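You operate a simulated robot arm through the tools that you are given. There is no shell and no other tool. Be economical: measure what you need, move in short steps, check, and stop when the job is done.

You run a simulated robot arm. Do the job below in one go: nothing can be reset, and whatever is moved stays where it is left.

## Task
Open the right drawer, put the black bar on the top of the left bench away in the inside of the right drawer, then shut the drawer. Take the tamper from the top of the left bench and leave it on the shelf of the left bench. Open the pull-out tray, fetch the grey pad from the low shelf of the shelving and set it on the tray at x29 and shut the tray again. Take the white canister from the low shelf of the shelving and leave it on the top of the tray bench. Put one of the tins from the middle shelf of the shelving on top of the panel. Stack the green roundel from the top of the small bench on top of the yellow roundel. Put the thin brush from the top of the small bench on the shelf of the left bench. Put the tape holder on the shelf of the tray bench away on the left end of the counter. Take the stick from the black rack and leave it on the shelf of the small bench. Take the pane from the top of the bench and put it on the low shelf p32. Pull the upper drawer open. The order is free. Set down upright: tamper, canister, tin, tape holder.

Only the result counts: the job must be done as asked and must still hold three seconds after the hand-in. Knocking over, shifting, dropping, spilling or breaking anything else fails it.

## Robot
A 7-joint arm with a two-finger parallel gripper on a trunk, on a base that drives. Base frame: it is fixed to the floor where the robot stands at the start and does not move with it; the origin is under the middle of the robot, x ahead of it, y to its left, z up. Lengths are in mm, angles in degrees, forces in N, time in s.
With the tool pointing down near the work surface it reaches from about 100 to 720 mm from the robot's upright axis, wherever it stands. Its first joint turns from -166.0 to 166.0 degrees. Places, roughly: black bar (22x2x2 cm) [-1100, -4400, 800]; canister [750, -2750, 500]; grey pad (12x6x3 cm) [900, -3100, 500]; inside of the right drawer [700, 0, 800]; left end of the counter (80x25 cm) [-5080, -1660, 1000]; low shelf P32 [-3000, -400, 300]; pane (9x9x3 cm) [-1200, 2000, 900]; panel (32x23x6 cm) [0, -4500, 500]; pull-out tray [-2200, -400, 600]; right drawer [700, 0, 800]; roundel [750, -1250, 750]; shelf of the left bench [-600, -4600, 500]; shelf of the small bench [600, -1100, 300]; stick (15x3x3 cm) [-1100, 2200, 900]; tamper (8x8x8 cm) [-200, -4500, 800]; tape holder [-250, 2000, 500]; thin brush (17x3x3 cm) [400, -1100, 800]; tin [750, -2500, 1000]; top of the tray bench [-200, 2200, 900]; tray at X29 [-2400, -400, 600]; upper drawer [-3600, -400, 800]. Payload 1.57 kg.
The tool frame sits at the grasp point between the pads (the TCP): z along the fingers, y along the line on which they close. The tips reach 30 mm beyond it. Largest opening 110 mm; finger width 24, thickness 12; the body of the gripper, 48 by 112 mm, starts 78 mm behind the TCP.
Orientation is told as [roll, pitch, yaw] about the base's x, y, z axes, in that order, counted from this pose: with the fingers straight down and closing along the base's y, the tool's x points along the base's -x, its y along +y and its z along -z.

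## Interface
- The arm moves only by the tool play_rows. Its argument "plan" is text: rows parted by semicolons, each of 7 numbers parted by spaces: the finger opening in mm, from 0 to 110, then the shift along the tool's x, y, z in mm, then the turn, a rotation vector about the tool's x, y, z in degrees. In form: grip dx dy dz ax ay az; .... A call has 1 to 10 rows; each row shifts and turns the commanded pose from where the row before left it, along the tool's axes as they then stand. Each row takes 0.2 s and may step no farther than 50 mm and 8.6 degrees from the row before; otherwise, or with a gripper value out of range, the whole call is refused. Where a pose cannot be reached the arm comes as near as it can. A force on the tool above 40 N (or 10 N above the force at the start of the call, whichever is more), or a blocked arm, ends the call early, and 0.2 s more pass. The fingers move at their own pace (about 45 mm/s each) and stop on an object; they squeeze with about 40 N. The grip force told is the motor's: it shows also when the fingers shut on nothing. Time passes only in rows, and 0.2 s behind the last, so rows that do not move let the fingers close. It gives the time, the measured TCP pose, the force on the tool (base axes), the opening and the grip force at its end, in the units of the frame above (readings bear some noise), with the torque about the TCP (base axes, N m) and any sound that the robot's microphone picked up.
- Cameras (640 x 400 px; columns grow to the right, rows downward): "scene" is now at [5.7, 112.1, 1409.4]; the picture's right is [-0.56, -0.83, 0.00], its down [-0.63, 0.43, -0.65] and it looks along [0.54, -0.36, -0.76] (base axes); focal length 295 px, centre (320, 200). "wrist" rides on the gripper at [70, 16, -141] in the tool frame; the picture's right is [-0.23, 0.97, 0.00], its down [-0.86, -0.20, -0.48] and it looks along [-0.47, -0.11, 0.88] (tool axes); focal length 222 px, centre (320, 200). There is no depth. A picture from a camera that has moved, and an enlarged one, comes with that camera's place and axes in the base frame and with its lens.
- capture(camera): a new picture of that camera. No time passes.
- slide_trunk(by): slides the trunk up (or, below 0, down) by that many mm; the arm and the scene camera ride with it, the base frame stays. It gives what a move gives, with no picture.
- steer(legs): drives the robot by 1 to 6 legs, each [ahead, turn to the left] in mm and degrees, along the robot's own axes; the way and the turn of a leg run together, so that a leg with both is an arc; at most 1500 mm and 180 degrees a leg. The arm and the cameras ride along, it lands a little off, and it stops where it bumps. It gives what a move gives.
- head_to(pan, tilt): turns the head with the scene camera to pan (to the left, within 155 degrees either way) and tilt (down, from -29 to 69), counted from straight ahead of the robot. It gives what a move gives.
- close_up(camera, box): a new picture of the part [left, top, right, bottom] of that camera's present view, enlarged. No time passes.
- finish_job(): hands the job in; it is judged then, once.

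Go step by step. Nothing tells you exact positions but the pictures and the camera data: compare them with the known pose of the tool, close in by small moves and look again before you grip or let go. The budget is 577 turns and 360 pictures, counting those below and the enlarged ones. Unless the task says otherwise, let go and move clear before handing in, and close with one line.

The tools are called after "Emit:" as a command line: name --argument value ..., lists and objects as JSON in quotes. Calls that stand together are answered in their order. play_rows: Moves the arm, as the interface text tells. Its arguments: {"type":"object","properties":{"plan":{"type":"string"}},"required":["plan"]} The other tools are called the same way: slide_trunk (by) slides the trunk up or down; steer (legs) drives the base; head_to (pan, tilt) turns the head that bears the scene camera; capture (camera) takes a picture; close_up (camera, box) takes an enlarged picture of a part of a camera's view; finish_job () hands the job in.

At the start:

```text
clock: 0.0
tool_pos: [383.5, -207.6, 1024.7]
tool_rot: [0.0, 0.0, 0.0]
contact_force: [-0.1, 0.4, 0.2]
ft_torque: [-0.01, 0.02, 0.01]
finger_gap: 109.8
grasp_force: 0.1
trunk travel left (down, up): [-350.0, 240.0]
robot x, y, heading: [0.8, 1.8, 0.1]
head pan, tilt: [-34.0, 49.5]
```

scene: 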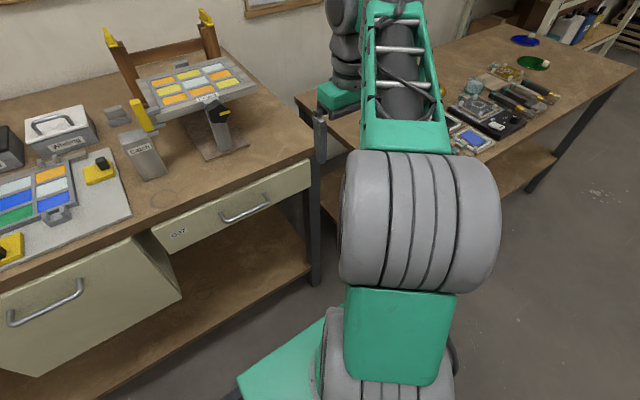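
wrist: 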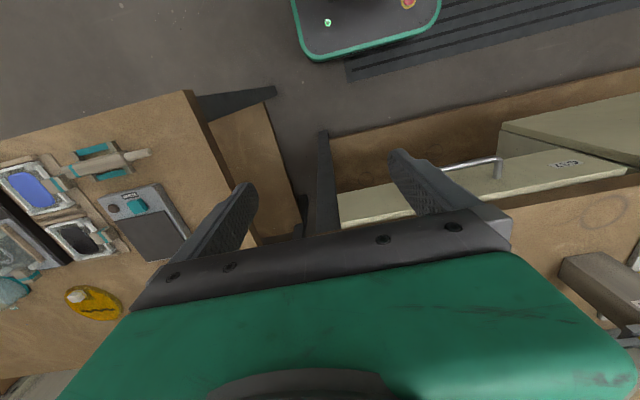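

I start by looking round at the drawer bench in front and at the small bench to the right.

Emit:
head_to --pan 0 --tilt 50

Emit:
capture --camera "scene"

Emit:
head_to --pan -75 --tilt 35

Emit:
capture --camera "scene"

```text
clock: 1.0
tool_pos: [381.2, -207.3, 1025.0]
tool_rot: [0.0, 0.0, 0.0]
contact_force: [-0.3, -0.3, 0.5]
ft_torque: [-0.01, 0.0, 0.06]
finger_gap: 110.2
grasp_force: 0.0
trunk travel left (down, up): [-350.0, 240.0]
robot x, y, heading: [1.1, 1.1, 0.1]
head pan, tilt: [0.0, 50.0]
```

```text
357 pictures are left
camera scene: at [18.5, 155.3, 1408.8], right [0.0, -1.0, 0.0], down [-0.77, 0.0, -0.64], along [0.64, 0.0, -0.77], focal length 295 px, centre (320, 200)
```

scene: 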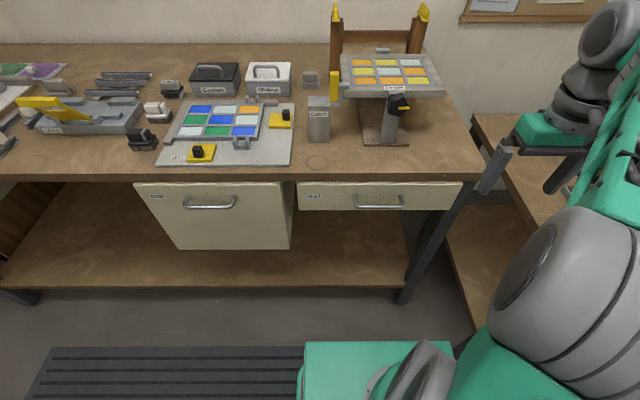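

```text
clock: 2.5
tool_pos: [381.0, -206.1, 1024.6]
tool_rot: [0.0, 0.0, 0.0]
contact_force: [0.4, 0.8, 0.4]
ft_torque: [0.01, -0.02, -0.02]
finger_gap: 110.1
grasp_force: 0.1
trunk travel left (down, up): [-350.0, 240.0]
robot x, y, heading: [1.0, 3.8, -0.1]
head pan, tilt: [-75.0, 35.0]
```

```text
356 pictures are left
camera scene: at [-35.7, 70.3, 1430.5], right [-0.97, -0.26, 0.0], down [-0.15, 0.55, -0.82], along [0.21, -0.79, -0.57], focal length 295 px, centre (320, 200)
```

scene: 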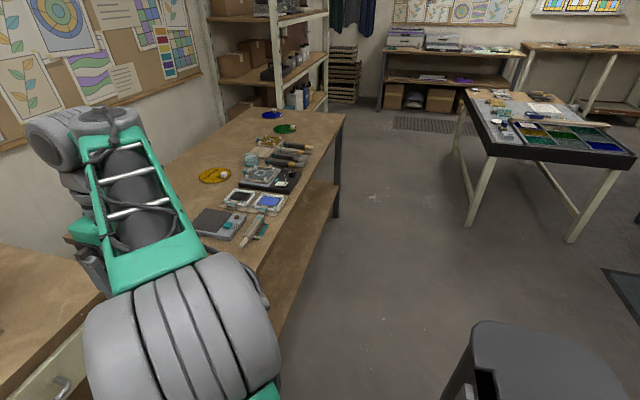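

The drawer bench and the small bench are in view. Now the rest of the room.

Emit:
head_to --pan -125 --tilt 25

Emit:
capture --camera "scene"

Emit:
head_to --pan 155 --tilt 25

Emit:
capture --camera "scene"

Emit:
head_to --pan 95 --tilt 25

Emit:
capture --camera "scene"

```text
clock: 3.6
tool_pos: [381.9, -206.8, 1024.5]
tool_rot: [0.0, 0.0, 0.0]
contact_force: [-0.2, -0.6, 0.7]
ft_torque: [-0.03, 0.0, -0.03]
finger_gap: 110.0
grasp_force: 0.1
trunk travel left (down, up): [-350.0, 240.0]
robot x, y, heading: [-0.5, -0.1, 0.3]
head pan, tilt: [-125.0, 25.0]
```

```text
355 pictures are left
camera scene: at [-111.3, 79.9, 1446.3], right [-0.82, 0.57, 0.0], down [0.24, 0.35, -0.91], along [-0.52, -0.74, -0.42], focal length 295 px, centre (320, 200)
```

scene: 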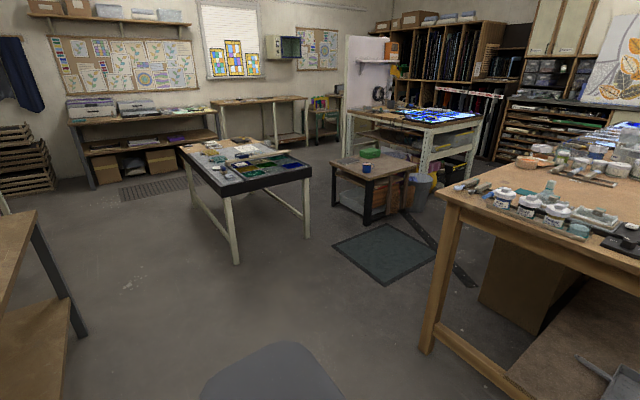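

```text
clock: 7.5
tool_pos: [382.3, -206.0, 1024.9]
tool_rot: [0.0, 0.0, 0.0]
contact_force: [1.2, 1.3, 0.3]
ft_torque: [-0.02, -0.02, 0.02]
finger_gap: 110.0
grasp_force: 0.1
trunk travel left (down, up): [-350.0, 240.0]
robot x, y, heading: [0.0, 1.4, -0.2]
head pan, tilt: [154.7, 25.0]
```

```text
354 pictures are left
camera scene: at [-141.8, 194.8, 1446.3], right [0.43, 0.9, 0.0], down [0.38, -0.18, -0.91], along [-0.82, 0.39, -0.42], focal length 295 px, centre (320, 200)
```

scene: 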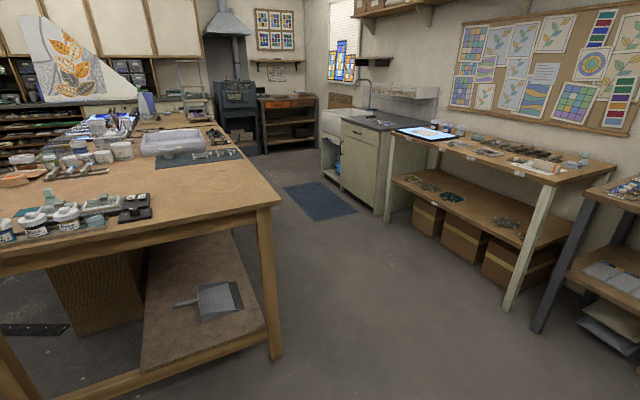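

```text
clock: 8.8
tool_pos: [381.1, -206.7, 1024.1]
tool_rot: [0.0, 0.0, 0.0]
contact_force: [-0.5, 0.4, 0.1]
ft_torque: [0.0, -0.01, 0.02]
finger_gap: 110.0
grasp_force: 0.0
trunk travel left (down, up): [-350.0, 240.0]
robot x, y, heading: [-3.5, 4.6, -0.3]
head pan, tilt: [95.0, 25.0]
```

```text
353 pictures are left
camera scene: at [-66.6, 247.2, 1446.3], right [1.0, 0.09, 0.0], down [0.04, -0.42, -0.91], along [-0.08, 0.9, -0.42], focal length 295 px, centre (320, 200)
```

scene: 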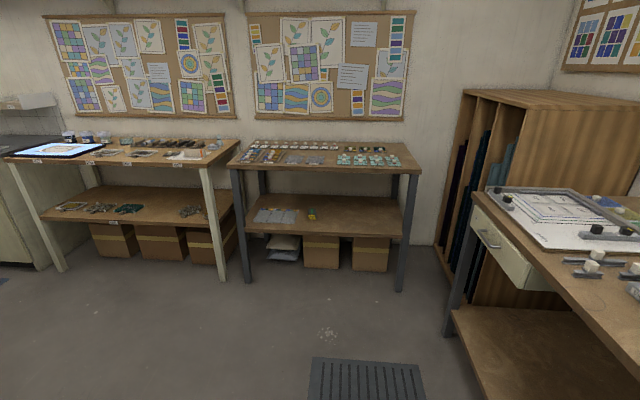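

I will open the right drawer first, because the gripper must be free for that. I turn the gripper to point forward.

Emit:
play_rows --plan "110 0 0 0 0 -8.5 0;110 0 0 0 0 -8.5 0;110 0 0 0 0 -8.5 0;110 0 0 0 0 -8.5 0;110 0 0 0 0 -8.5 0;110 0 0 0 0 -8.5 0;110 0 0 0 0 -8.5 0;110 0 0 0 0 -8.5 0;110 0 0 0 0 -8.5 0;110 0 0 0 0 -8.5 0"

Emit:
play_rows --plan "110 0 0 0 0 -5 0;110 0 0 0 0 0 8.5;110 0 0 0 0 0 8.5;110 0 0 0 0 0 8.5;110 0 0 0 0 0 8.5;110 0 0 0 0 0 8.5;110 0 0 0 0 0 8.5;110 0 0 0 0 0 8.5;110 0 0 0 0 0 8.5;110 0 0 0 0 0 8.5"

Emit:
play_rows --plan "110 0 0 0 0 0 8.5;110 0 0 0 0 0 5"

Emit:
capture --camera "wrist"

```text
clock: 11.0
tool_pos: [382.3, -207.0, 1024.4]
tool_rot: [-1.1, -82.4, 0.8]
contact_force: [-1.1, 0.4, 0.3]
ft_torque: [-0.09, 0.03, -0.05]
finger_gap: 110.1
grasp_force: 0.1
trunk travel left (down, up): [-350.0, 240.0]
robot x, y, heading: [0.8, -0.8, -0.1]
head pan, tilt: [95.0, 25.0]
```

```text
clock: 13.2
tool_pos: [390.0, -202.2, 1030.4]
tool_rot: [84.4, -13.3, -89.3]
contact_force: [-0.1, -0.7, 0.9]
ft_torque: [-0.01, -0.04, -0.02]
finger_gap: 109.7
grasp_force: 0.1
out of reach, approached as far as the arm can: row 1
trunk travel left (down, up): [-350.0, 240.0]
robot x, y, heading: [-0.4, -5.7, 0.0]
head pan, tilt: [95.0, 25.0]
```

```text
clock: 13.8
tool_pos: [391.9, -202.8, 1030.0]
tool_rot: [84.7, 0.0, -90.6]
contact_force: [-0.6, 0.4, 0.3]
ft_torque: [-0.01, -0.01, 0.0]
finger_gap: 109.9
grasp_force: 0.0
trunk travel left (down, up): [-350.0, 240.0]
robot x, y, heading: [0.2, -0.4, -0.2]
head pan, tilt: [95.0, 25.0]
```

```text
352 pictures are left
camera wrist: at [251.7, -130.7, 1058.0], right [0.09, -0.23, 0.97], down [-0.5, -0.85, -0.15], along [0.86, -0.47, -0.19], focal length 222 px, centre (320, 200)
```

wrist: 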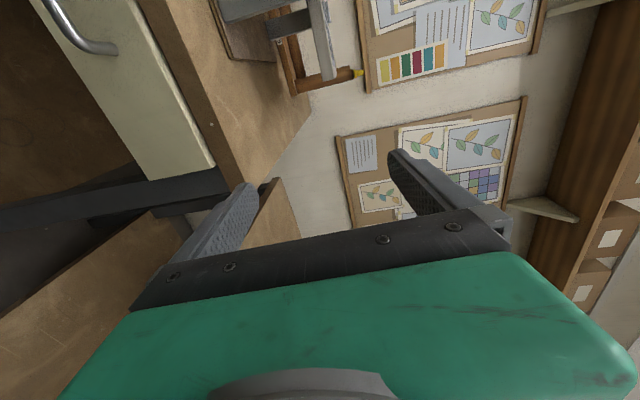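

Emit:
play_rows --plan "110 35 -28 -6 0 0 0;110 35 -28 -6 0 0 0;110 35 -28 -6 0 0 0;110 35 -28 -6 0 0 0;110 35 -28 -6 0 0 0;110 35 -28 -6 0 0 0"

Emit:
capture --camera "wrist"

Emit:
head_to --pan 0 --tilt 50

Emit:
capture --camera "scene"

```text
clock: 15.2
tool_pos: [384.0, -158.8, 992.2]
tool_rot: [84.6, -0.1, -90.7]
contact_force: [-0.5, -0.8, -0.1]
ft_torque: [0.0, -0.02, 0.0]
finger_gap: 109.9
grasp_force: 0.0
out of reach, approached as far as the arm can: row 1, 2, 3, 4, 5, 6
trunk travel left (down, up): [-350.0, 240.0]
robot x, y, heading: [-0.6, 0.9, -0.1]
head pan, tilt: [95.0, 25.0]
```

```text
351 pictures are left
camera wrist: at [246.7, -86.9, 1022.0], right [0.09, -0.23, 0.97], down [-0.51, -0.85, -0.15], along [0.86, -0.48, -0.19], focal length 222 px, centre (320, 200)
```

wrist: 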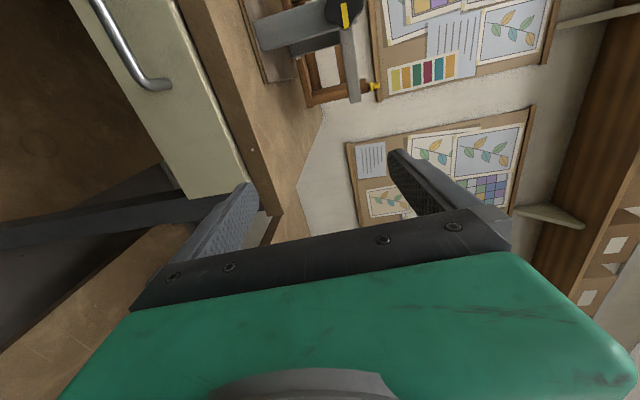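

```text
clock: 16.9
tool_pos: [384.8, -159.2, 992.7]
tool_rot: [84.4, -0.1, -90.7]
contact_force: [-0.4, 0.7, -0.6]
ft_torque: [0.01, -0.01, 0.05]
finger_gap: 110.0
grasp_force: 0.0
trunk travel left (down, up): [-350.0, 240.0]
robot x, y, heading: [0.9, -1.5, -0.1]
head pan, tilt: [0.0, 50.0]
```

```text
350 pictures are left
camera scene: at [18.5, 155.5, 1408.8], right [0.0, -1.0, 0.0], down [-0.77, 0.0, -0.64], along [0.64, 0.0, -0.77], focal length 295 px, centre (320, 200)
```

scene: 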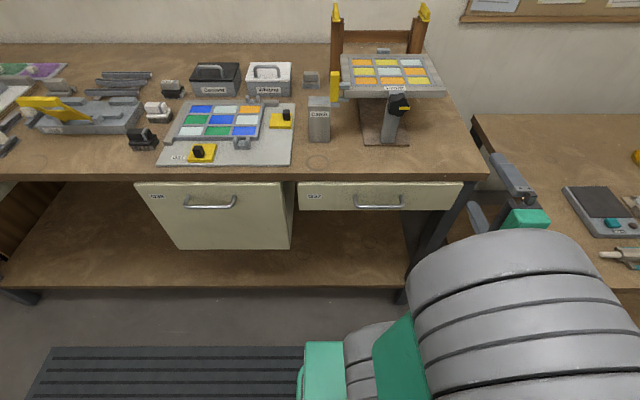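

The arm is too cramped here. I back off by 200 and lower the trunk.

Emit:
steer --legs '[[-200, 0]]'

Emit:
slide_trunk --by -140

Emit:
play_rows --plan "110 30 0 30 0 0 0;110 30 0 30 0 0 0;110 30 0 30 0 0 0;110 30 0 30 0 0 0;110 30 0 30 0 0 0"

Emit:
capture --camera "wrist"

Emit:
capture --camera "scene"

```text
clock: 18.5
tool_pos: [188.8, -159.1, 993.5]
tool_rot: [84.5, -0.1, -90.7]
contact_force: [-0.5, -0.1, 0.0]
ft_torque: [0.01, -0.01, 0.01]
finger_gap: 109.8
grasp_force: 0.1
trunk travel left (down, up): [-350.0, 240.0]
robot x, y, heading: [-198.3, 0.2, 0.2]
head pan, tilt: [0.0, 50.0]
```

```text
clock: 20.1
tool_pos: [188.7, -158.9, 854.7]
tool_rot: [84.6, -0.1, -90.5]
contact_force: [0.6, -0.6, -0.7]
ft_torque: [0.01, -0.04, 0.01]
finger_gap: 109.8
grasp_force: 0.1
trunk travel left (down, up): [-210.0, 380.0]
robot x, y, heading: [-193.6, 1.4, 0.2]
head pan, tilt: [0.0, 50.0]
```

```text
clock: 21.4
tool_pos: [340.8, -10.7, 841.3]
tool_rot: [84.6, 0.0, -90.6]
contact_force: [0.0, -0.8, -0.1]
ft_torque: [-0.01, 0.03, 0.02]
finger_gap: 110.0
grasp_force: 0.0
trunk travel left (down, up): [-210.0, 380.0]
robot x, y, heading: [-194.6, -2.7, -0.0]
head pan, tilt: [0.0, 50.0]
```

```text
349 pictures are left
camera wrist: at [201.4, 60.9, 869.4], right [0.09, -0.23, 0.97], down [-0.51, -0.85, -0.15], along [0.86, -0.48, -0.19], focal length 222 px, centre (320, 200)
```

wrist: 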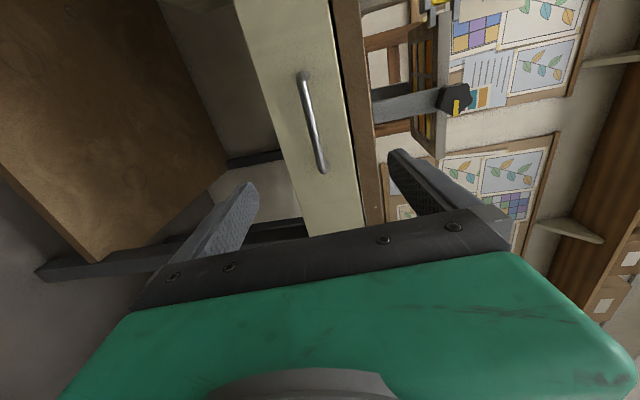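

```text
348 pictures are left
camera scene: at [-177.8, 155.4, 1268.8], right [0.0, -1.0, 0.0], down [-0.77, 0.0, -0.64], along [0.64, 0.0, -0.77], focal length 295 px, centre (320, 200)
```

scene: 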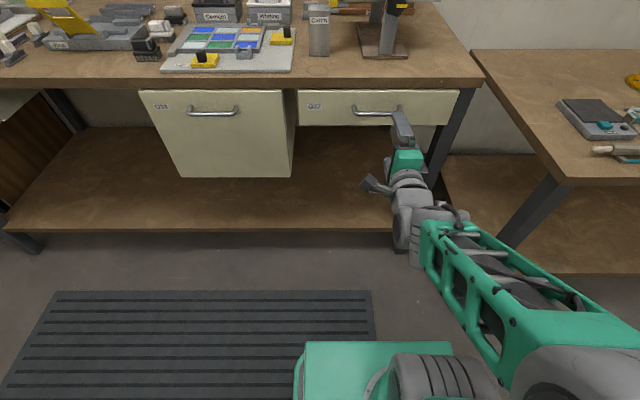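

Emit:
play_rows --plan "110 7 -1 30 0 0 0;110 7 -1 30 0 0 0;110 6 -1 30 0 0 0"

Emit:
capture --camera "wrist"

Emit:
close_up --camera "scene" --box '[260, 60, 500, 210]'

```text
clock: 22.1
tool_pos: [429.6, 8.8, 827.6]
tool_rot: [84.6, -0.1, -90.7]
contact_force: [-0.4, 0.6, 0.1]
ft_torque: [0.03, 0.03, 0.0]
finger_gap: 110.0
grasp_force: 0.0
trunk travel left (down, up): [-210.0, 380.0]
robot x, y, heading: [-191.5, 0.4, -0.2]
head pan, tilt: [0.0, 50.0]
```

```text
347 pictures are left
camera wrist: at [291.4, 80.4, 856.2], right [0.09, -0.23, 0.97], down [-0.51, -0.85, -0.15], along [0.86, -0.48, -0.19], focal length 222 px, centre (320, 200)
```

wrist: 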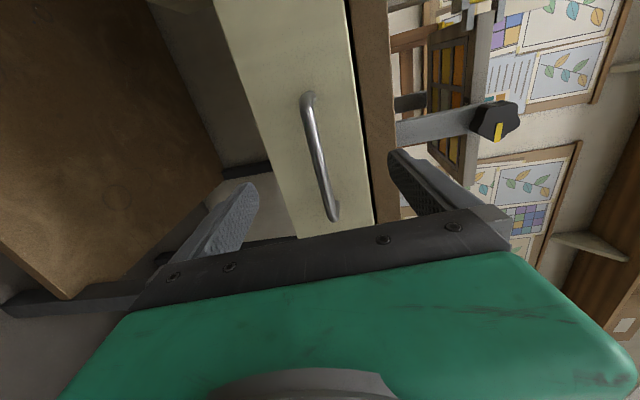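

```text
2.67 times, centred on (380, 135) of scene
camera zoom: at [-177.8, 155.4, 1268.8], right [0.0, -1.0, 0.0], down [-0.77, 0.0, -0.64], along [0.64, 0.0, -0.77], focal length 787 px, centre (160, 373)
```

zoom: 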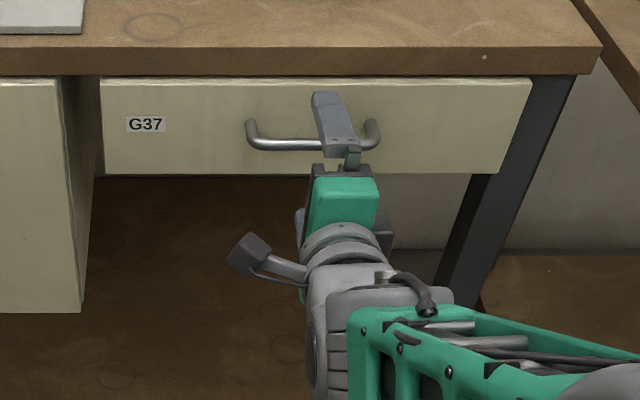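

Emit:
play_rows --plan "110 0 0 25 0 0 0;110 0 0 25 0 0 0;60 0 0 0 0 0 0;20 0 0 0 0 0 0;0 0 0 0 0 0 0;0 0 0 0 0 0 0;0 0 0 0 0 0 0;0 0 0 0 0 0 0"

Emit:
capture --camera "wrist"

```text
clock: 23.9
tool_pos: [481.4, 8.5, 822.8]
tool_rot: [84.5, -0.1, -90.7]
contact_force: [-0.6, -0.7, 0.0]
ft_torque: [-0.03, -0.01, 0.01]
finger_gap: 11.9
grasp_force: 13.7
trunk travel left (down, up): [-210.0, 380.0]
robot x, y, heading: [-195.8, 0.4, -0.0]
head pan, tilt: [0.0, 50.0]
```

```text
345 pictures are left
camera wrist: at [342.4, 80.5, 851.7], right [0.09, -0.23, 0.97], down [-0.51, -0.85, -0.15], along [0.86, -0.48, -0.19], focal length 222 px, centre (320, 200)
```

wrist: 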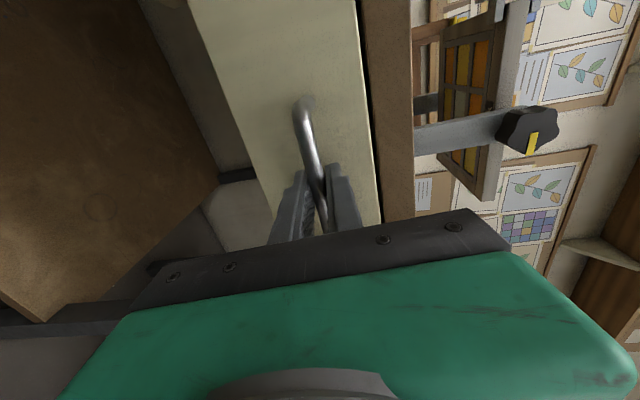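

Emit:
play_rows --plan "0 0 -2.35 -24.9 0 0 0;0 0 -2.35 -24.9 0 0 0;0 0 -2.35 -24.9 0 0 0;0 0 -2.35 -24.9 0 0 0;0 0 -2.35 -24.9 0 0 0;0 0 -2.35 -24.9 0 0 0;0 0 -2.35 -24.9 0 0 0;0 0 -2.35 -24.9 0 0 0;0 0 -2.35 -24.9 0 0 0;0 0 -2.35 -24.9 0 0 0"

Emit:
capture --camera "scene"

```text
clock: 25.8
tool_pos: [291.7, 7.8, 823.5]
tool_rot: [84.5, -0.4, -91.0]
contact_force: [1.8, -0.4, 30.9]
ft_torque: [0.03, -0.13, -0.91]
finger_gap: 11.7
grasp_force: 28.7
trunk travel left (down, up): [-210.0, 380.0]
robot x, y, heading: [-195.0, -0.5, -0.2]
head pan, tilt: [0.0, 50.0]
stopped in row 9: the force on the tool passed its limit at 81 N (the readings are from after the stop); the commanded pose is now the measured one
```

```text
344 pictures are left
camera scene: at [-168.0, 155.1, 1269.2], right [0.0, -1.0, 0.0], down [-0.77, 0.0, -0.64], along [0.64, 0.0, -0.77], focal length 295 px, centre (320, 200)
```

scene: 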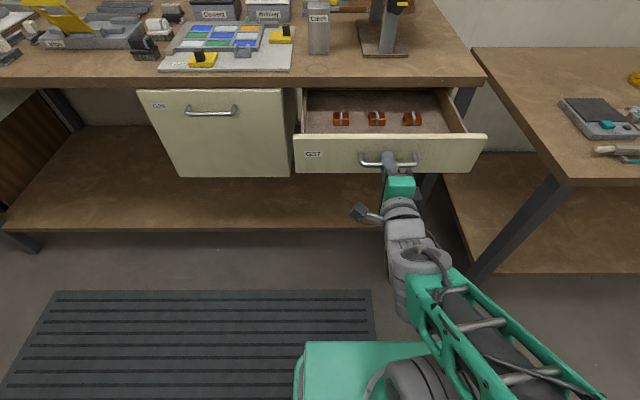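

Emit:
play_rows --plan "60 0 0 0 0 0 0;60 0 0 0 0 0 0;60 0 0 0 0 0 0;60 0 -3 -30 0 0 0;60 0 -3 -30 0 0 0;60 0 0 -30 0 0 0"

Emit:
close_up --camera "scene" --box '[270, 70, 510, 220]'

```text
clock: 26.8
tool_pos: [285.1, 1.6, 781.8]
tool_rot: [78.9, -1.6, -92.0]
contact_force: [1.1, 1.0, 44.2]
ft_torque: [0.39, -0.53, -0.65]
finger_gap: 98.6
grasp_force: 21.8
trunk travel left (down, up): [-210.0, 380.0]
robot x, y, heading: [-199.6, 0.2, 0.1]
head pan, tilt: [0.0, 50.0]
stopped in row 4: the force on the tool passed its limit at 83 N (the readings are from after the stop); the commanded pose is now the measured one
```

```text
2.67 times, centred on (390, 145) of scene
camera zoom: at [-167.2, 154.9, 1267.5], right [0.0, -1.0, 0.0], down [-0.77, 0.0, -0.64], along [0.64, 0.0, -0.77], focal length 787 px, centre (133, 347)
```

zoom: 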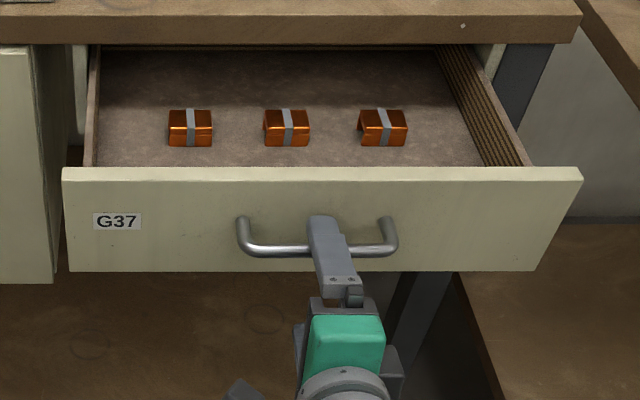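

The arm has come to its inner limit and presses down on the handle. I lift the tool to free it and then back the base off.

Emit:
play_rows --plan "100 0 15 0 0 0 0;100 0 15 3 0 0 0;100 0 8 3 0 0 0"

Emit:
capture --camera "wrist"

```text
clock: 27.6
tool_pos: [293.2, 0.4, 804.7]
tool_rot: [76.9, -1.7, -91.6]
contact_force: [-0.1, -0.1, 0.4]
ft_torque: [0.02, -0.04, -0.01]
finger_gap: 99.0
grasp_force: 0.1
trunk travel left (down, up): [-210.0, 380.0]
robot x, y, heading: [-197.2, -1.6, 0.2]
head pan, tilt: [0.0, 50.0]
```

```text
342 pictures are left
camera wrist: at [161.0, 75.6, 849.5], right [0.21, -0.21, 0.96], down [-0.54, -0.84, -0.06], along [0.82, -0.5, -0.29], focal length 222 px, centre (320, 200)
```

wrist: 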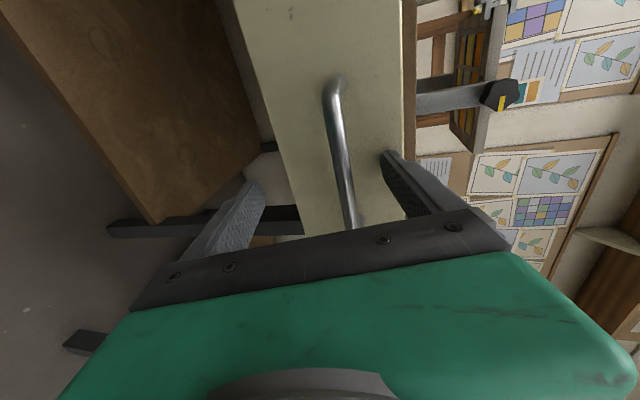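

Emit:
steer --legs '[[-250, 0]]'

Emit:
capture --camera "scene"

```text
clock: 29.4
tool_pos: [45.0, -5.3, 806.7]
tool_rot: [77.2, -1.7, -92.7]
contact_force: [0.1, 0.1, 0.1]
ft_torque: [0.02, -0.01, -0.04]
finger_gap: 100.2
grasp_force: 0.2
trunk travel left (down, up): [-210.0, 380.0]
robot x, y, heading: [-444.0, 1.0, -0.4]
head pan, tilt: [0.0, 50.0]
```

```text
341 pictures are left
camera scene: at [-417.4, 152.1, 1269.1], right [-0.01, -1.0, 0.0], down [-0.77, 0.01, -0.64], along [0.64, 0.0, -0.77], focal length 295 px, centre (320, 200)
```

scene: 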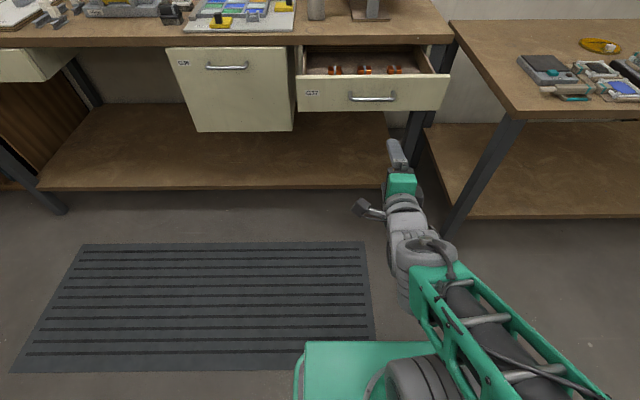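

The drawer is open by about 190 mm. I fold the tool to point down, raise the trunk and check where the stool stands.

Emit:
slide_trunk --by 140

Emit:
play_rows --plan "100 0 0 0 8.5 0 0;100 0 0 0 8.5 0 0;100 0 0 0 8.5 0 0;100 0 0 0 8.5 0 0;100 0 0 0 8.5 0 0;100 0 0 0 8.5 0 0;100 0 0 0 8.5 0 0;100 0 0 0 8.5 0 0;100 0 0 0 8.5 0 0"

Emit:
head_to --pan -100 --tilt 45

Emit:
capture --camera "scene"

Emit:
head_to --pan -60 --tilt 40

Emit:
capture --camera "scene"

```text
clock: 31.1
tool_pos: [41.4, -2.6, 950.2]
tool_rot: [77.5, -1.9, -92.6]
contact_force: [0.2, 0.1, -0.1]
ft_torque: [0.01, 0.01, -0.04]
finger_gap: 100.2
grasp_force: 0.3
trunk travel left (down, up): [-350.0, 240.0]
robot x, y, heading: [-443.5, 2.3, -0.5]
head pan, tilt: [0.0, 50.0]
```

```text
clock: 33.0
tool_pos: [40.7, -3.5, 950.3]
tool_rot: [1.2, -1.8, -92.5]
contact_force: [-0.2, -0.1, 0.2]
ft_torque: [0.01, -0.03, 0.03]
finger_gap: 100.0
grasp_force: 0.0
trunk travel left (down, up): [-350.0, 240.0]
robot x, y, heading: [-445.0, 2.6, -0.3]
head pan, tilt: [0.0, 50.0]
```

```text
clock: 34.8
tool_pos: [40.7, -3.7, 949.1]
tool_rot: [1.3, -1.9, -92.5]
contact_force: [0.0, 0.8, 0.1]
ft_torque: [-0.01, -0.01, 0.0]
finger_gap: 99.8
grasp_force: 0.1
trunk travel left (down, up): [-350.0, 240.0]
robot x, y, heading: [-448.6, 1.2, -0.4]
head pan, tilt: [-100.0, 45.0]
```

```text
340 pictures are left
camera scene: at [-517.1, 76.6, 1415.7], right [-0.98, 0.18, 0.0], down [0.13, 0.7, -0.71], along [-0.13, -0.7, -0.71], focal length 295 px, centre (320, 200)
```

scene: 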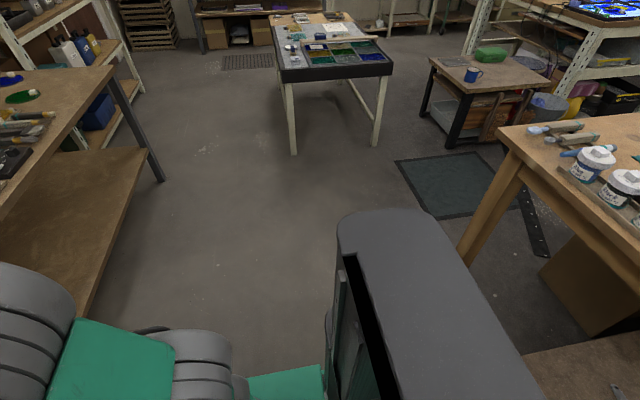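

```text
clock: 35.9
tool_pos: [40.8, -3.2, 949.0]
tool_rot: [1.2, -1.7, -92.5]
contact_force: [-1.3, 0.3, -0.7]
ft_torque: [0.04, 0.0, 0.01]
finger_gap: 100.1
grasp_force: 0.2
trunk travel left (down, up): [-350.0, 240.0]
robot x, y, heading: [-445.4, -0.9, -0.3]
head pan, tilt: [-60.0, 40.0]
```

```text
339 pictures are left
camera scene: at [-460.5, 82.6, 1422.9], right [-0.87, -0.49, 0.0], down [-0.32, 0.56, -0.77], along [0.38, -0.67, -0.64], focal length 295 px, centre (320, 200)
```

scene: 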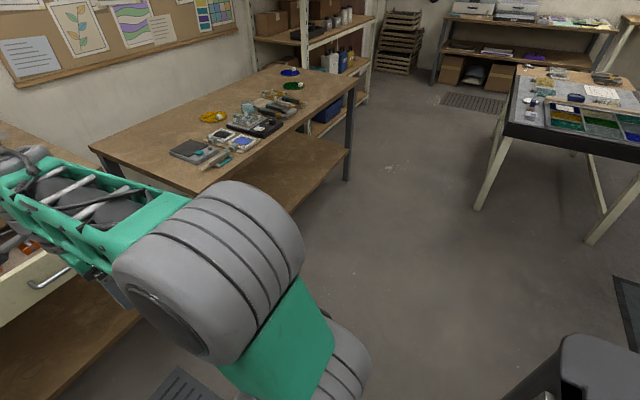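

What looked like a stool is the robot's own column, so the floor is clear. I drive to the small bench.

Emit:
steer --legs '[[0, -74.5], [1450, 0], [0, 74.8]]'

Emit:
head_to --pan 0 --tilt 45

Emit:
capture --camera "scene"

```text
clock: 49.4
tool_pos: [420.1, -1416.9, 948.7]
tool_rot: [1.2, -1.8, -94.4]
contact_force: [1.1, -0.1, -0.2]
ft_torque: [-0.01, 0.01, 0.01]
finger_gap: 100.1
grasp_force: 0.0
trunk travel left (down, up): [-350.0, 240.0]
robot x, y, heading: [-64.6, -1396.9, -2.2]
head pan, tilt: [-60.0, 40.0]
```

```text
clock: 50.7
tool_pos: [420.6, -1417.1, 949.3]
tool_rot: [1.2, -1.8, -94.1]
contact_force: [-0.8, 0.0, 0.9]
ft_torque: [-0.02, -0.02, 0.02]
finger_gap: 100.2
grasp_force: 0.1
trunk travel left (down, up): [-350.0, 240.0]
robot x, y, heading: [-64.9, -1397.4, -2.1]
head pan, tilt: [0.0, 45.0]
```

```text
338 pictures are left
camera scene: at [-36.3, -1244.2, 1415.7], right [-0.04, -1.0, 0.0], down [-0.71, 0.03, -0.71], along [0.71, -0.03, -0.71], focal length 295 px, centre (320, 200)
```

scene: 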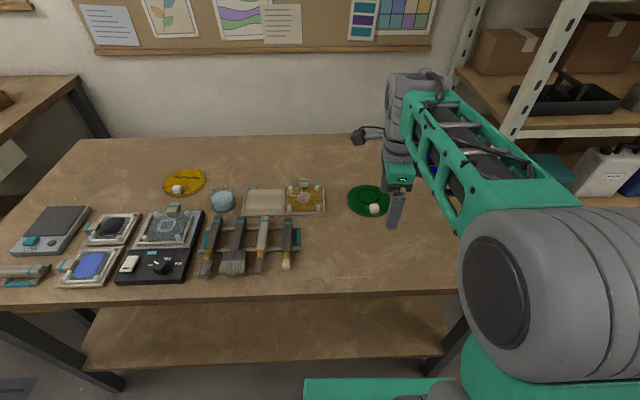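

Emit:
close_up --camera "scene" --box '[140, 150, 300, 250]'

Emit:
close_up --camera "scene" --box '[190, 170, 430, 320]'

Emit:
capture --camera "wrist"

```text
4.00 times, centred on (220, 200) of scene
camera zoom: at [-36.3, -1244.2, 1415.7], right [-0.04, -1.0, 0.0], down [-0.71, 0.03, -0.71], along [0.71, -0.03, -0.71], focal length 1181 px, centre (720, 200)
```

zoom: 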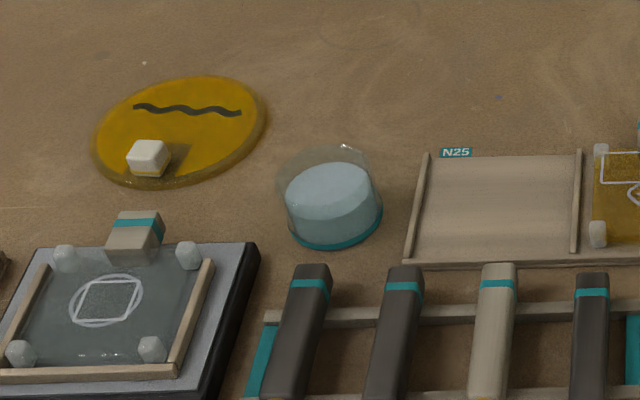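

```text
2.67 times, centred on (310, 245) of scene
camera zoom: at [-36.3, -1244.2, 1415.7], right [-0.04, -1.0, 0.0], down [-0.71, 0.03, -0.71], along [0.71, -0.03, -0.71], focal length 787 px, centre (347, 80)
```

zoom: 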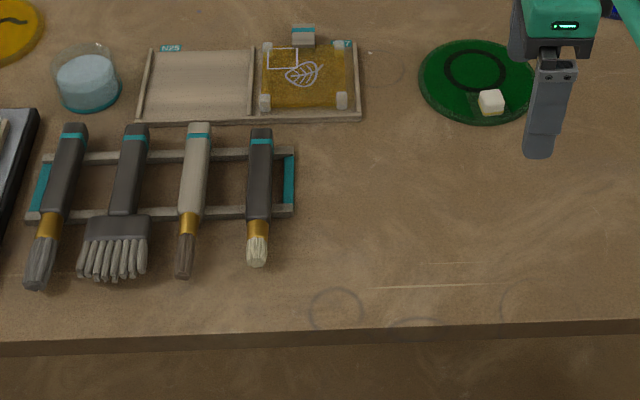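

```text
335 pictures are left
camera wrist: at [438.8, -1343.2, 1087.6], right [0.95, -0.3, 0.03], down [-0.27, -0.82, 0.5], along [-0.13, -0.49, -0.86], focal length 222 px, centre (320, 200)
```

wrist: 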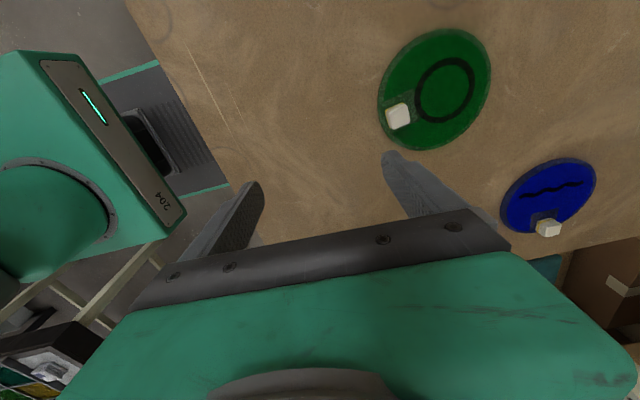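

I see the roundels, each with an off-centre knob, and a rack with four brushes. I come over the green roundel's knob and level the tool.

Emit:
play_rows --plan "60 0 40 0 1.07 1.88 0;60 0 40 0 0 0 -6.5;60 0 15 0 0 0 -6.5;60 0 0 25 0 0 -6.5"

Emit:
capture --camera "wrist"

Emit:
capture --camera "scene"

```text
clock: 51.7
tool_pos: [515.7, -1422.0, 926.7]
tool_rot: [0.1, -0.1, -74.8]
contact_force: [-0.2, -0.1, -0.9]
ft_torque: [0.01, 0.01, -0.01]
finger_gap: 59.9
grasp_force: 0.1
trunk travel left (down, up): [-350.0, 240.0]
robot x, y, heading: [-65.1, -1397.0, -2.3]
head pan, tilt: [0.0, 45.0]
```

```text
334 pictures are left
camera wrist: at [512.5, -1350.0, 1066.4], right [1.0, 0.04, 0.0], down [0.03, -0.88, 0.48], along [0.02, -0.48, -0.88], focal length 222 px, centre (320, 200)
```

wrist: 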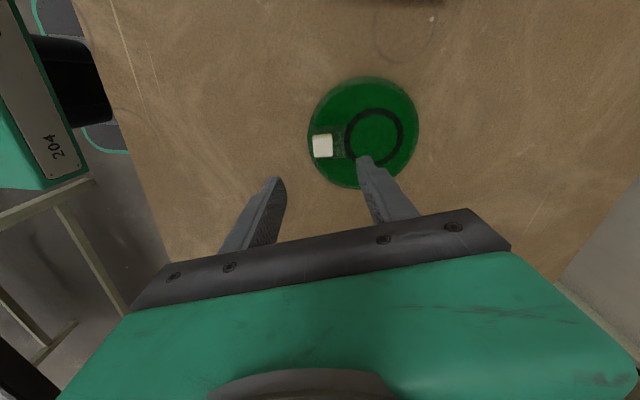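

```text
333 pictures are left
camera scene: at [-36.5, -1244.1, 1415.7], right [-0.04, -1.0, 0.0], down [-0.71, 0.03, -0.71], along [0.71, -0.03, -0.71], focal length 295 px, centre (320, 200)
```

scene: 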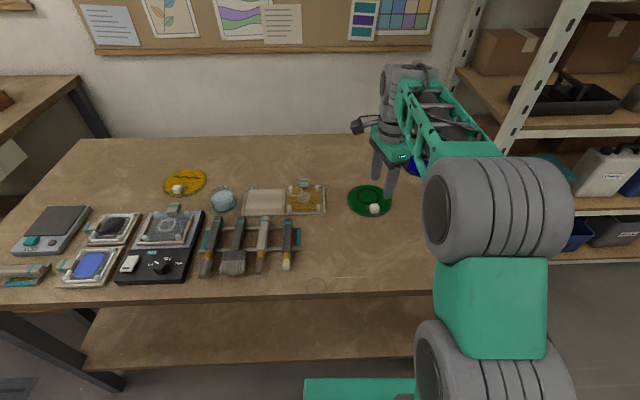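

Emit:
play_rows --plan "60 5 4 30 0 0 0;60 0 0 30 0 0 0;60 0 0 22 0 0 0"

Emit:
capture --camera "wrist"

Emit:
close_up --camera "scene" --box '[320, 150, 440, 225]'

```text
clock: 52.5
tool_pos: [518.5, -1415.7, 843.6]
tool_rot: [0.1, 0.0, -74.8]
contact_force: [-0.2, -0.3, 0.9]
ft_torque: [-0.01, 0.01, 0.02]
finger_gap: 60.0
grasp_force: 0.1
trunk travel left (down, up): [-350.0, 240.0]
robot x, y, heading: [-65.8, -1401.5, -2.1]
head pan, tilt: [0.0, 45.0]
```

```text
332 pictures are left
camera wrist: at [515.3, -1344.1, 982.9], right [1.0, 0.04, 0.0], down [0.03, -0.88, 0.48], along [0.02, -0.48, -0.88], focal length 222 px, centre (320, 200)
```

wrist: 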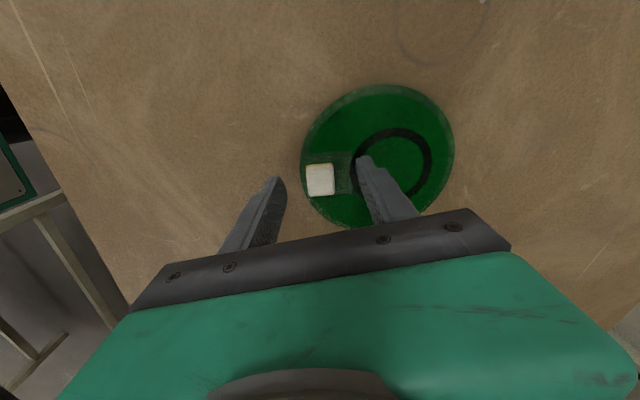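

```text
5.33 times, centred on (380, 188) of scene
camera zoom: at [-36.3, -1244.1, 1415.7], right [-0.04, -1.0, 0.0], down [-0.71, 0.03, -0.71], along [0.71, -0.03, -0.71], focal length 1574 px, centre (0, 267)
```

zoom: 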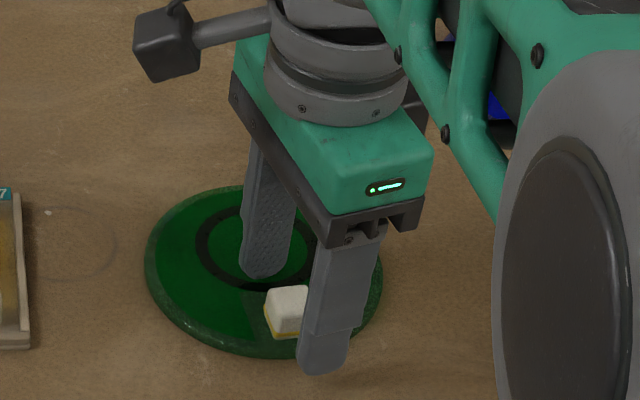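

Emit:
play_rows --plan "60 0 0 5 0 0 0;60 0 0 4 0 0 0"

Emit:
close_up --camera "scene" --box '[340, 170, 420, 220]'

Emit:
close_up --camera "wrist" --box '[240, 100, 440, 225]'

```text
clock: 53.1
tool_pos: [518.5, -1416.1, 836.1]
tool_rot: [0.3, -0.1, -74.7]
contact_force: [-0.7, -1.5, 8.9]
ft_torque: [0.06, -0.23, 0.08]
finger_gap: 59.2
grasp_force: 0.0
trunk travel left (down, up): [-350.0, 240.0]
robot x, y, heading: [-64.1, -1399.5, -2.3]
head pan, tilt: [0.0, 45.0]
```

```text
8.00 times, centred on (380, 195) of scene
camera zoom: at [-37.0, -1244.2, 1415.9], right [-0.04, -1.0, 0.0], down [-0.71, 0.03, -0.71], along [0.71, -0.03, -0.71], focal length 2361 px, centre (-160, 240)
```

zoom: 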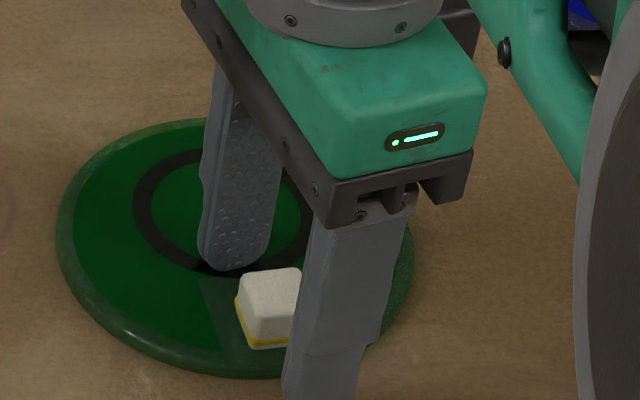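

```text
3.20 times, centred on (340, 162) of wrist
camera zoom: at [514.9, -1344.4, 976.7], right [1.0, 0.04, 0.01], down [0.03, -0.88, 0.48], along [0.02, -0.48, -0.88], focal length 711 px, centre (256, 320)
```

zoom: 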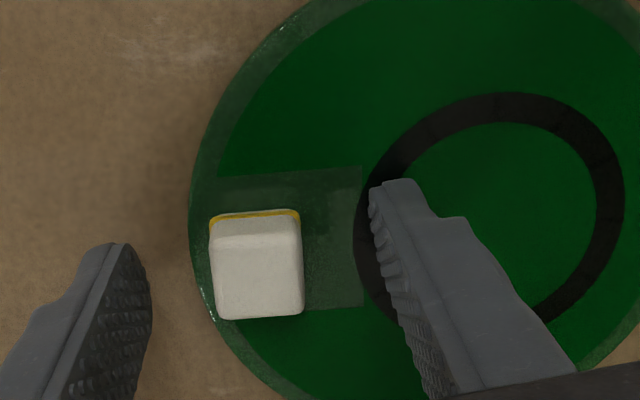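

Emit:
play_rows --plan "60 0 0 -2.5 0 0 0;30 0 0 0 0 0 0;0 0 0 0 0 0 0;0 0 0 0 0 0 0;0 0 0 0 0 0 0"

Emit:
play_rows --plan "0 0 0 -10 0 0 0;0 0 0 -10 0 0 0;0 0 0 -10 0 0 0;0 0 0 -10 0 0 0"

Emit:
capture --camera "wrist"

Emit:
close_up --camera "scene" --box '[320, 140, 440, 215]'

```text
clock: 54.3
tool_pos: [518.6, -1416.5, 836.7]
tool_rot: [0.2, -0.1, -74.7]
contact_force: [-0.5, 0.6, 1.8]
ft_torque: [-0.08, 0.0, 0.08]
finger_gap: 21.6
grasp_force: 27.0
trunk travel left (down, up): [-350.0, 240.0]
robot x, y, heading: [-68.7, -1396.8, -2.1]
head pan, tilt: [0.0, 45.0]
```

```text
clock: 55.3
tool_pos: [518.0, -1416.1, 876.0]
tool_rot: [0.1, 0.0, -74.7]
contact_force: [0.1, 0.0, -0.3]
ft_torque: [-0.04, 0.05, -0.01]
finger_gap: 0.0
grasp_force: 21.5
trunk travel left (down, up): [-350.0, 240.0]
robot x, y, heading: [-62.7, -1400.4, -2.2]
head pan, tilt: [0.0, 45.0]
```

```text
328 pictures are left
camera wrist: at [515.2, -1344.7, 1016.9], right [1.0, 0.04, 0.0], down [0.03, -0.88, 0.48], along [0.02, -0.48, -0.88], focal length 222 px, centre (320, 200)
```

wrist: 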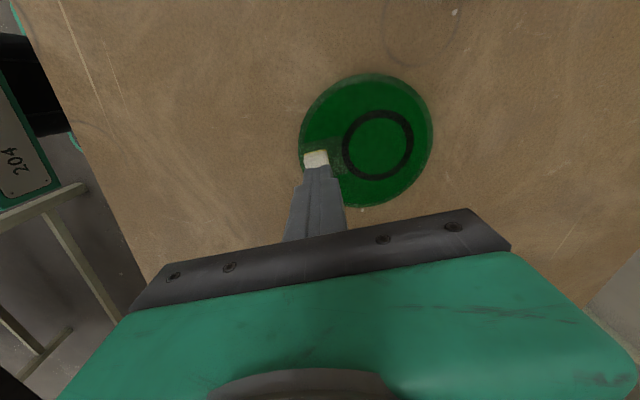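

```text
5.33 times, centred on (380, 178) of scene
camera zoom: at [-36.2, -1244.1, 1415.7], right [-0.04, -1.0, 0.0], down [-0.71, 0.03, -0.71], along [0.71, -0.03, -0.71], focal length 1574 px, centre (0, 320)
```

zoom: 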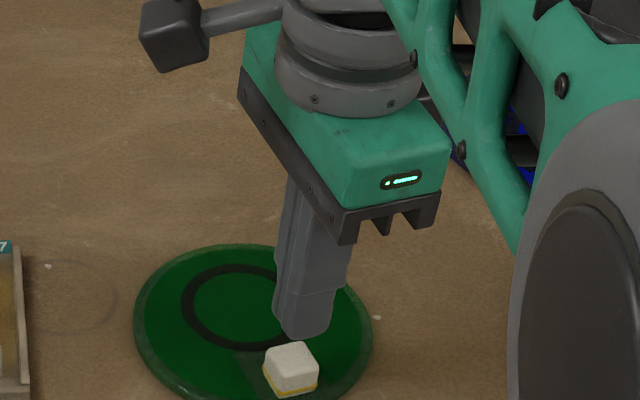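

The fingers slipped off the knob. I try again lower, and wait for the full squeeze before lifting.

Emit:
play_rows --plan "45 0 0 0 0 0 0;45 0 0 0 0 0 0;45 0 0 20 0 0 0;45 0 0 15 0 0 0;45 0 0 4 0 0 0"

Emit:
play_rows --plan "0 0 0 0 0 0 0;0 0 0 0 0 0 0;0 0 0 0 0 0 0;0 0 0 0 0 0 0;0 0 0 0 0 0 0;0 0 0 0 0 0 0;0 0 0 0 0 0 0"

Emit:
play_rows --plan "0 0 0 -2 0 0 0;0 0 0 -2 0 0 0;0 0 0 -2 0 0 0"

Emit:
capture --camera "wrist"

```text
clock: 56.5
tool_pos: [517.5, -1414.9, 838.1]
tool_rot: [0.1, 0.0, -74.6]
contact_force: [0.8, -0.2, 0.8]
ft_torque: [0.0, 0.01, 0.01]
finger_gap: 44.9
grasp_force: 0.1
trunk travel left (down, up): [-350.0, 240.0]
robot x, y, heading: [-64.3, -1397.1, -2.1]
head pan, tilt: [0.0, 45.0]
```

```text
clock: 58.1
tool_pos: [518.6, -1417.0, 836.3]
tool_rot: [0.1, 0.0, -74.7]
contact_force: [0.2, -0.4, 0.6]
ft_torque: [-0.04, 0.03, -0.01]
finger_gap: 21.4
grasp_force: 34.4
trunk travel left (down, up): [-350.0, 240.0]
robot x, y, heading: [-66.5, -1398.2, -2.3]
head pan, tilt: [0.0, 45.0]
```

```text
clock: 58.9
tool_pos: [519.1, -1417.0, 844.7]
tool_rot: [0.1, 0.1, -74.7]
contact_force: [-1.0, -0.9, -1.2]
ft_torque: [0.01, 0.04, -0.02]
finger_gap: 21.0
grasp_force: 34.4
trunk travel left (down, up): [-350.0, 240.0]
robot x, y, heading: [-66.0, -1397.9, -1.9]
head pan, tilt: [0.0, 45.0]
```

```text
326 pictures are left
camera wrist: at [514.6, -1344.2, 983.6], right [1.0, 0.04, 0.0], down [0.03, -0.88, 0.48], along [0.02, -0.48, -0.88], focal length 222 px, centre (320, 200)
```

wrist: 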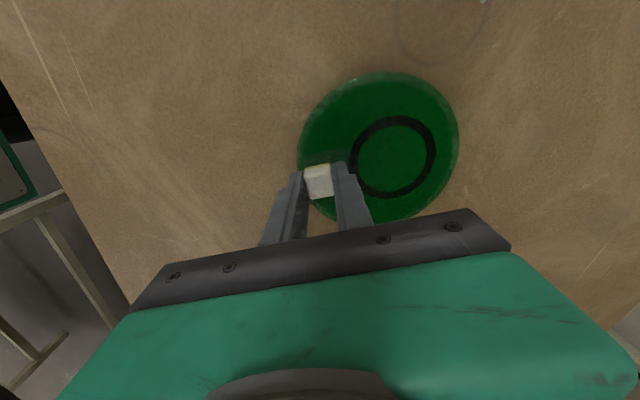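

Emit:
play_rows --plan "0 0 0 -2 0 0 0;0 0 0 -2 0 0 0;0 0 0 -2 0 0 0;0 0 0 -2 0 0 0;0 0 0 -2 0 0 0"

Emit:
close_up --camera "scene" --box '[320, 140, 440, 215]'

```text
clock: 60.1
tool_pos: [518.4, -1418.0, 853.2]
tool_rot: [0.1, 0.1, -74.6]
contact_force: [0.5, 0.4, -2.2]
ft_torque: [-0.05, 0.05, 0.01]
finger_gap: 21.3
grasp_force: 34.4
trunk travel left (down, up): [-350.0, 240.0]
robot x, y, heading: [-67.7, -1397.9, -2.2]
head pan, tilt: [0.0, 45.0]
```

```text
5.33 times, centred on (380, 178) of scene
camera zoom: at [-36.2, -1244.1, 1415.7], right [-0.04, -1.0, 0.0], down [-0.71, 0.03, -0.71], along [0.71, -0.03, -0.71], focal length 1574 px, centre (0, 320)
```

zoom: 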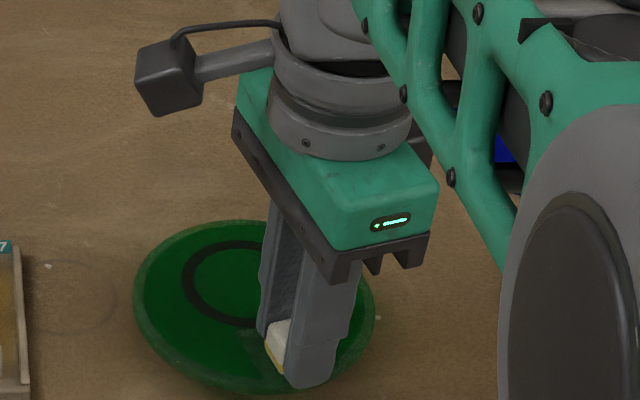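

The green roundel is held and lifted. I raise it and drive slowly over to the yellow one.

Emit:
play_rows --plan "0 0 0 -10 0 0 0;0 0 0 -10 0 0 0;0 0 0 -10 0 0 0;0 0 0 -10 0 0 0;0 0 0 -10 0 0 0;0 0 0 -10 0 0 0;0 0 0 -10 0 0 0;0 0 0 -10 0 0 0;0 0 0 -10 0 0 0;0 0 0 -10 0 0 0"

Emit:
steer --legs '[[-100, 0]]'

Emit:
capture --camera "wrist"

```text
clock: 62.3
tool_pos: [517.8, -1416.8, 953.2]
tool_rot: [0.0, 0.0, -74.8]
contact_force: [-0.3, -0.6, -1.3]
ft_torque: [-0.02, 0.03, -0.04]
finger_gap: 21.2
grasp_force: 34.9
trunk travel left (down, up): [-350.0, 240.0]
robot x, y, heading: [-66.1, -1398.3, -2.2]
head pan, tilt: [0.0, 45.0]
```

```text
clock: 63.5
tool_pos: [414.2, -1413.3, 952.8]
tool_rot: [0.1, 0.0, -74.6]
contact_force: [-0.7, 0.6, -1.7]
ft_torque: [0.01, 0.07, 0.01]
finger_gap: 21.1
grasp_force: 33.9
trunk travel left (down, up): [-350.0, 240.0]
robot x, y, heading: [-165.7, -1397.9, -2.3]
head pan, tilt: [0.0, 45.0]
```

```text
324 pictures are left
camera wrist: at [411.0, -1340.3, 1093.4], right [1.0, 0.04, 0.0], down [0.03, -0.88, 0.48], along [0.02, -0.48, -0.88], focal length 222 px, centre (320, 200)
```

wrist: 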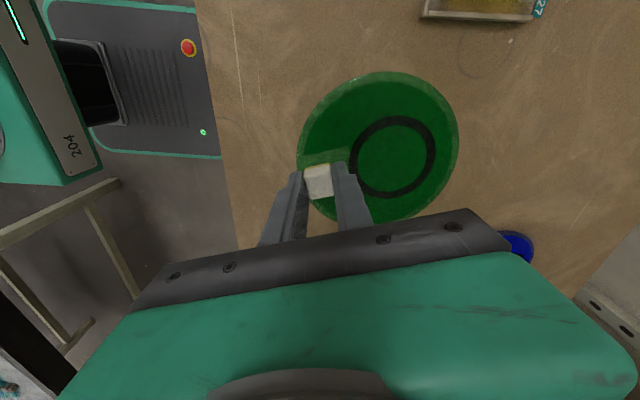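

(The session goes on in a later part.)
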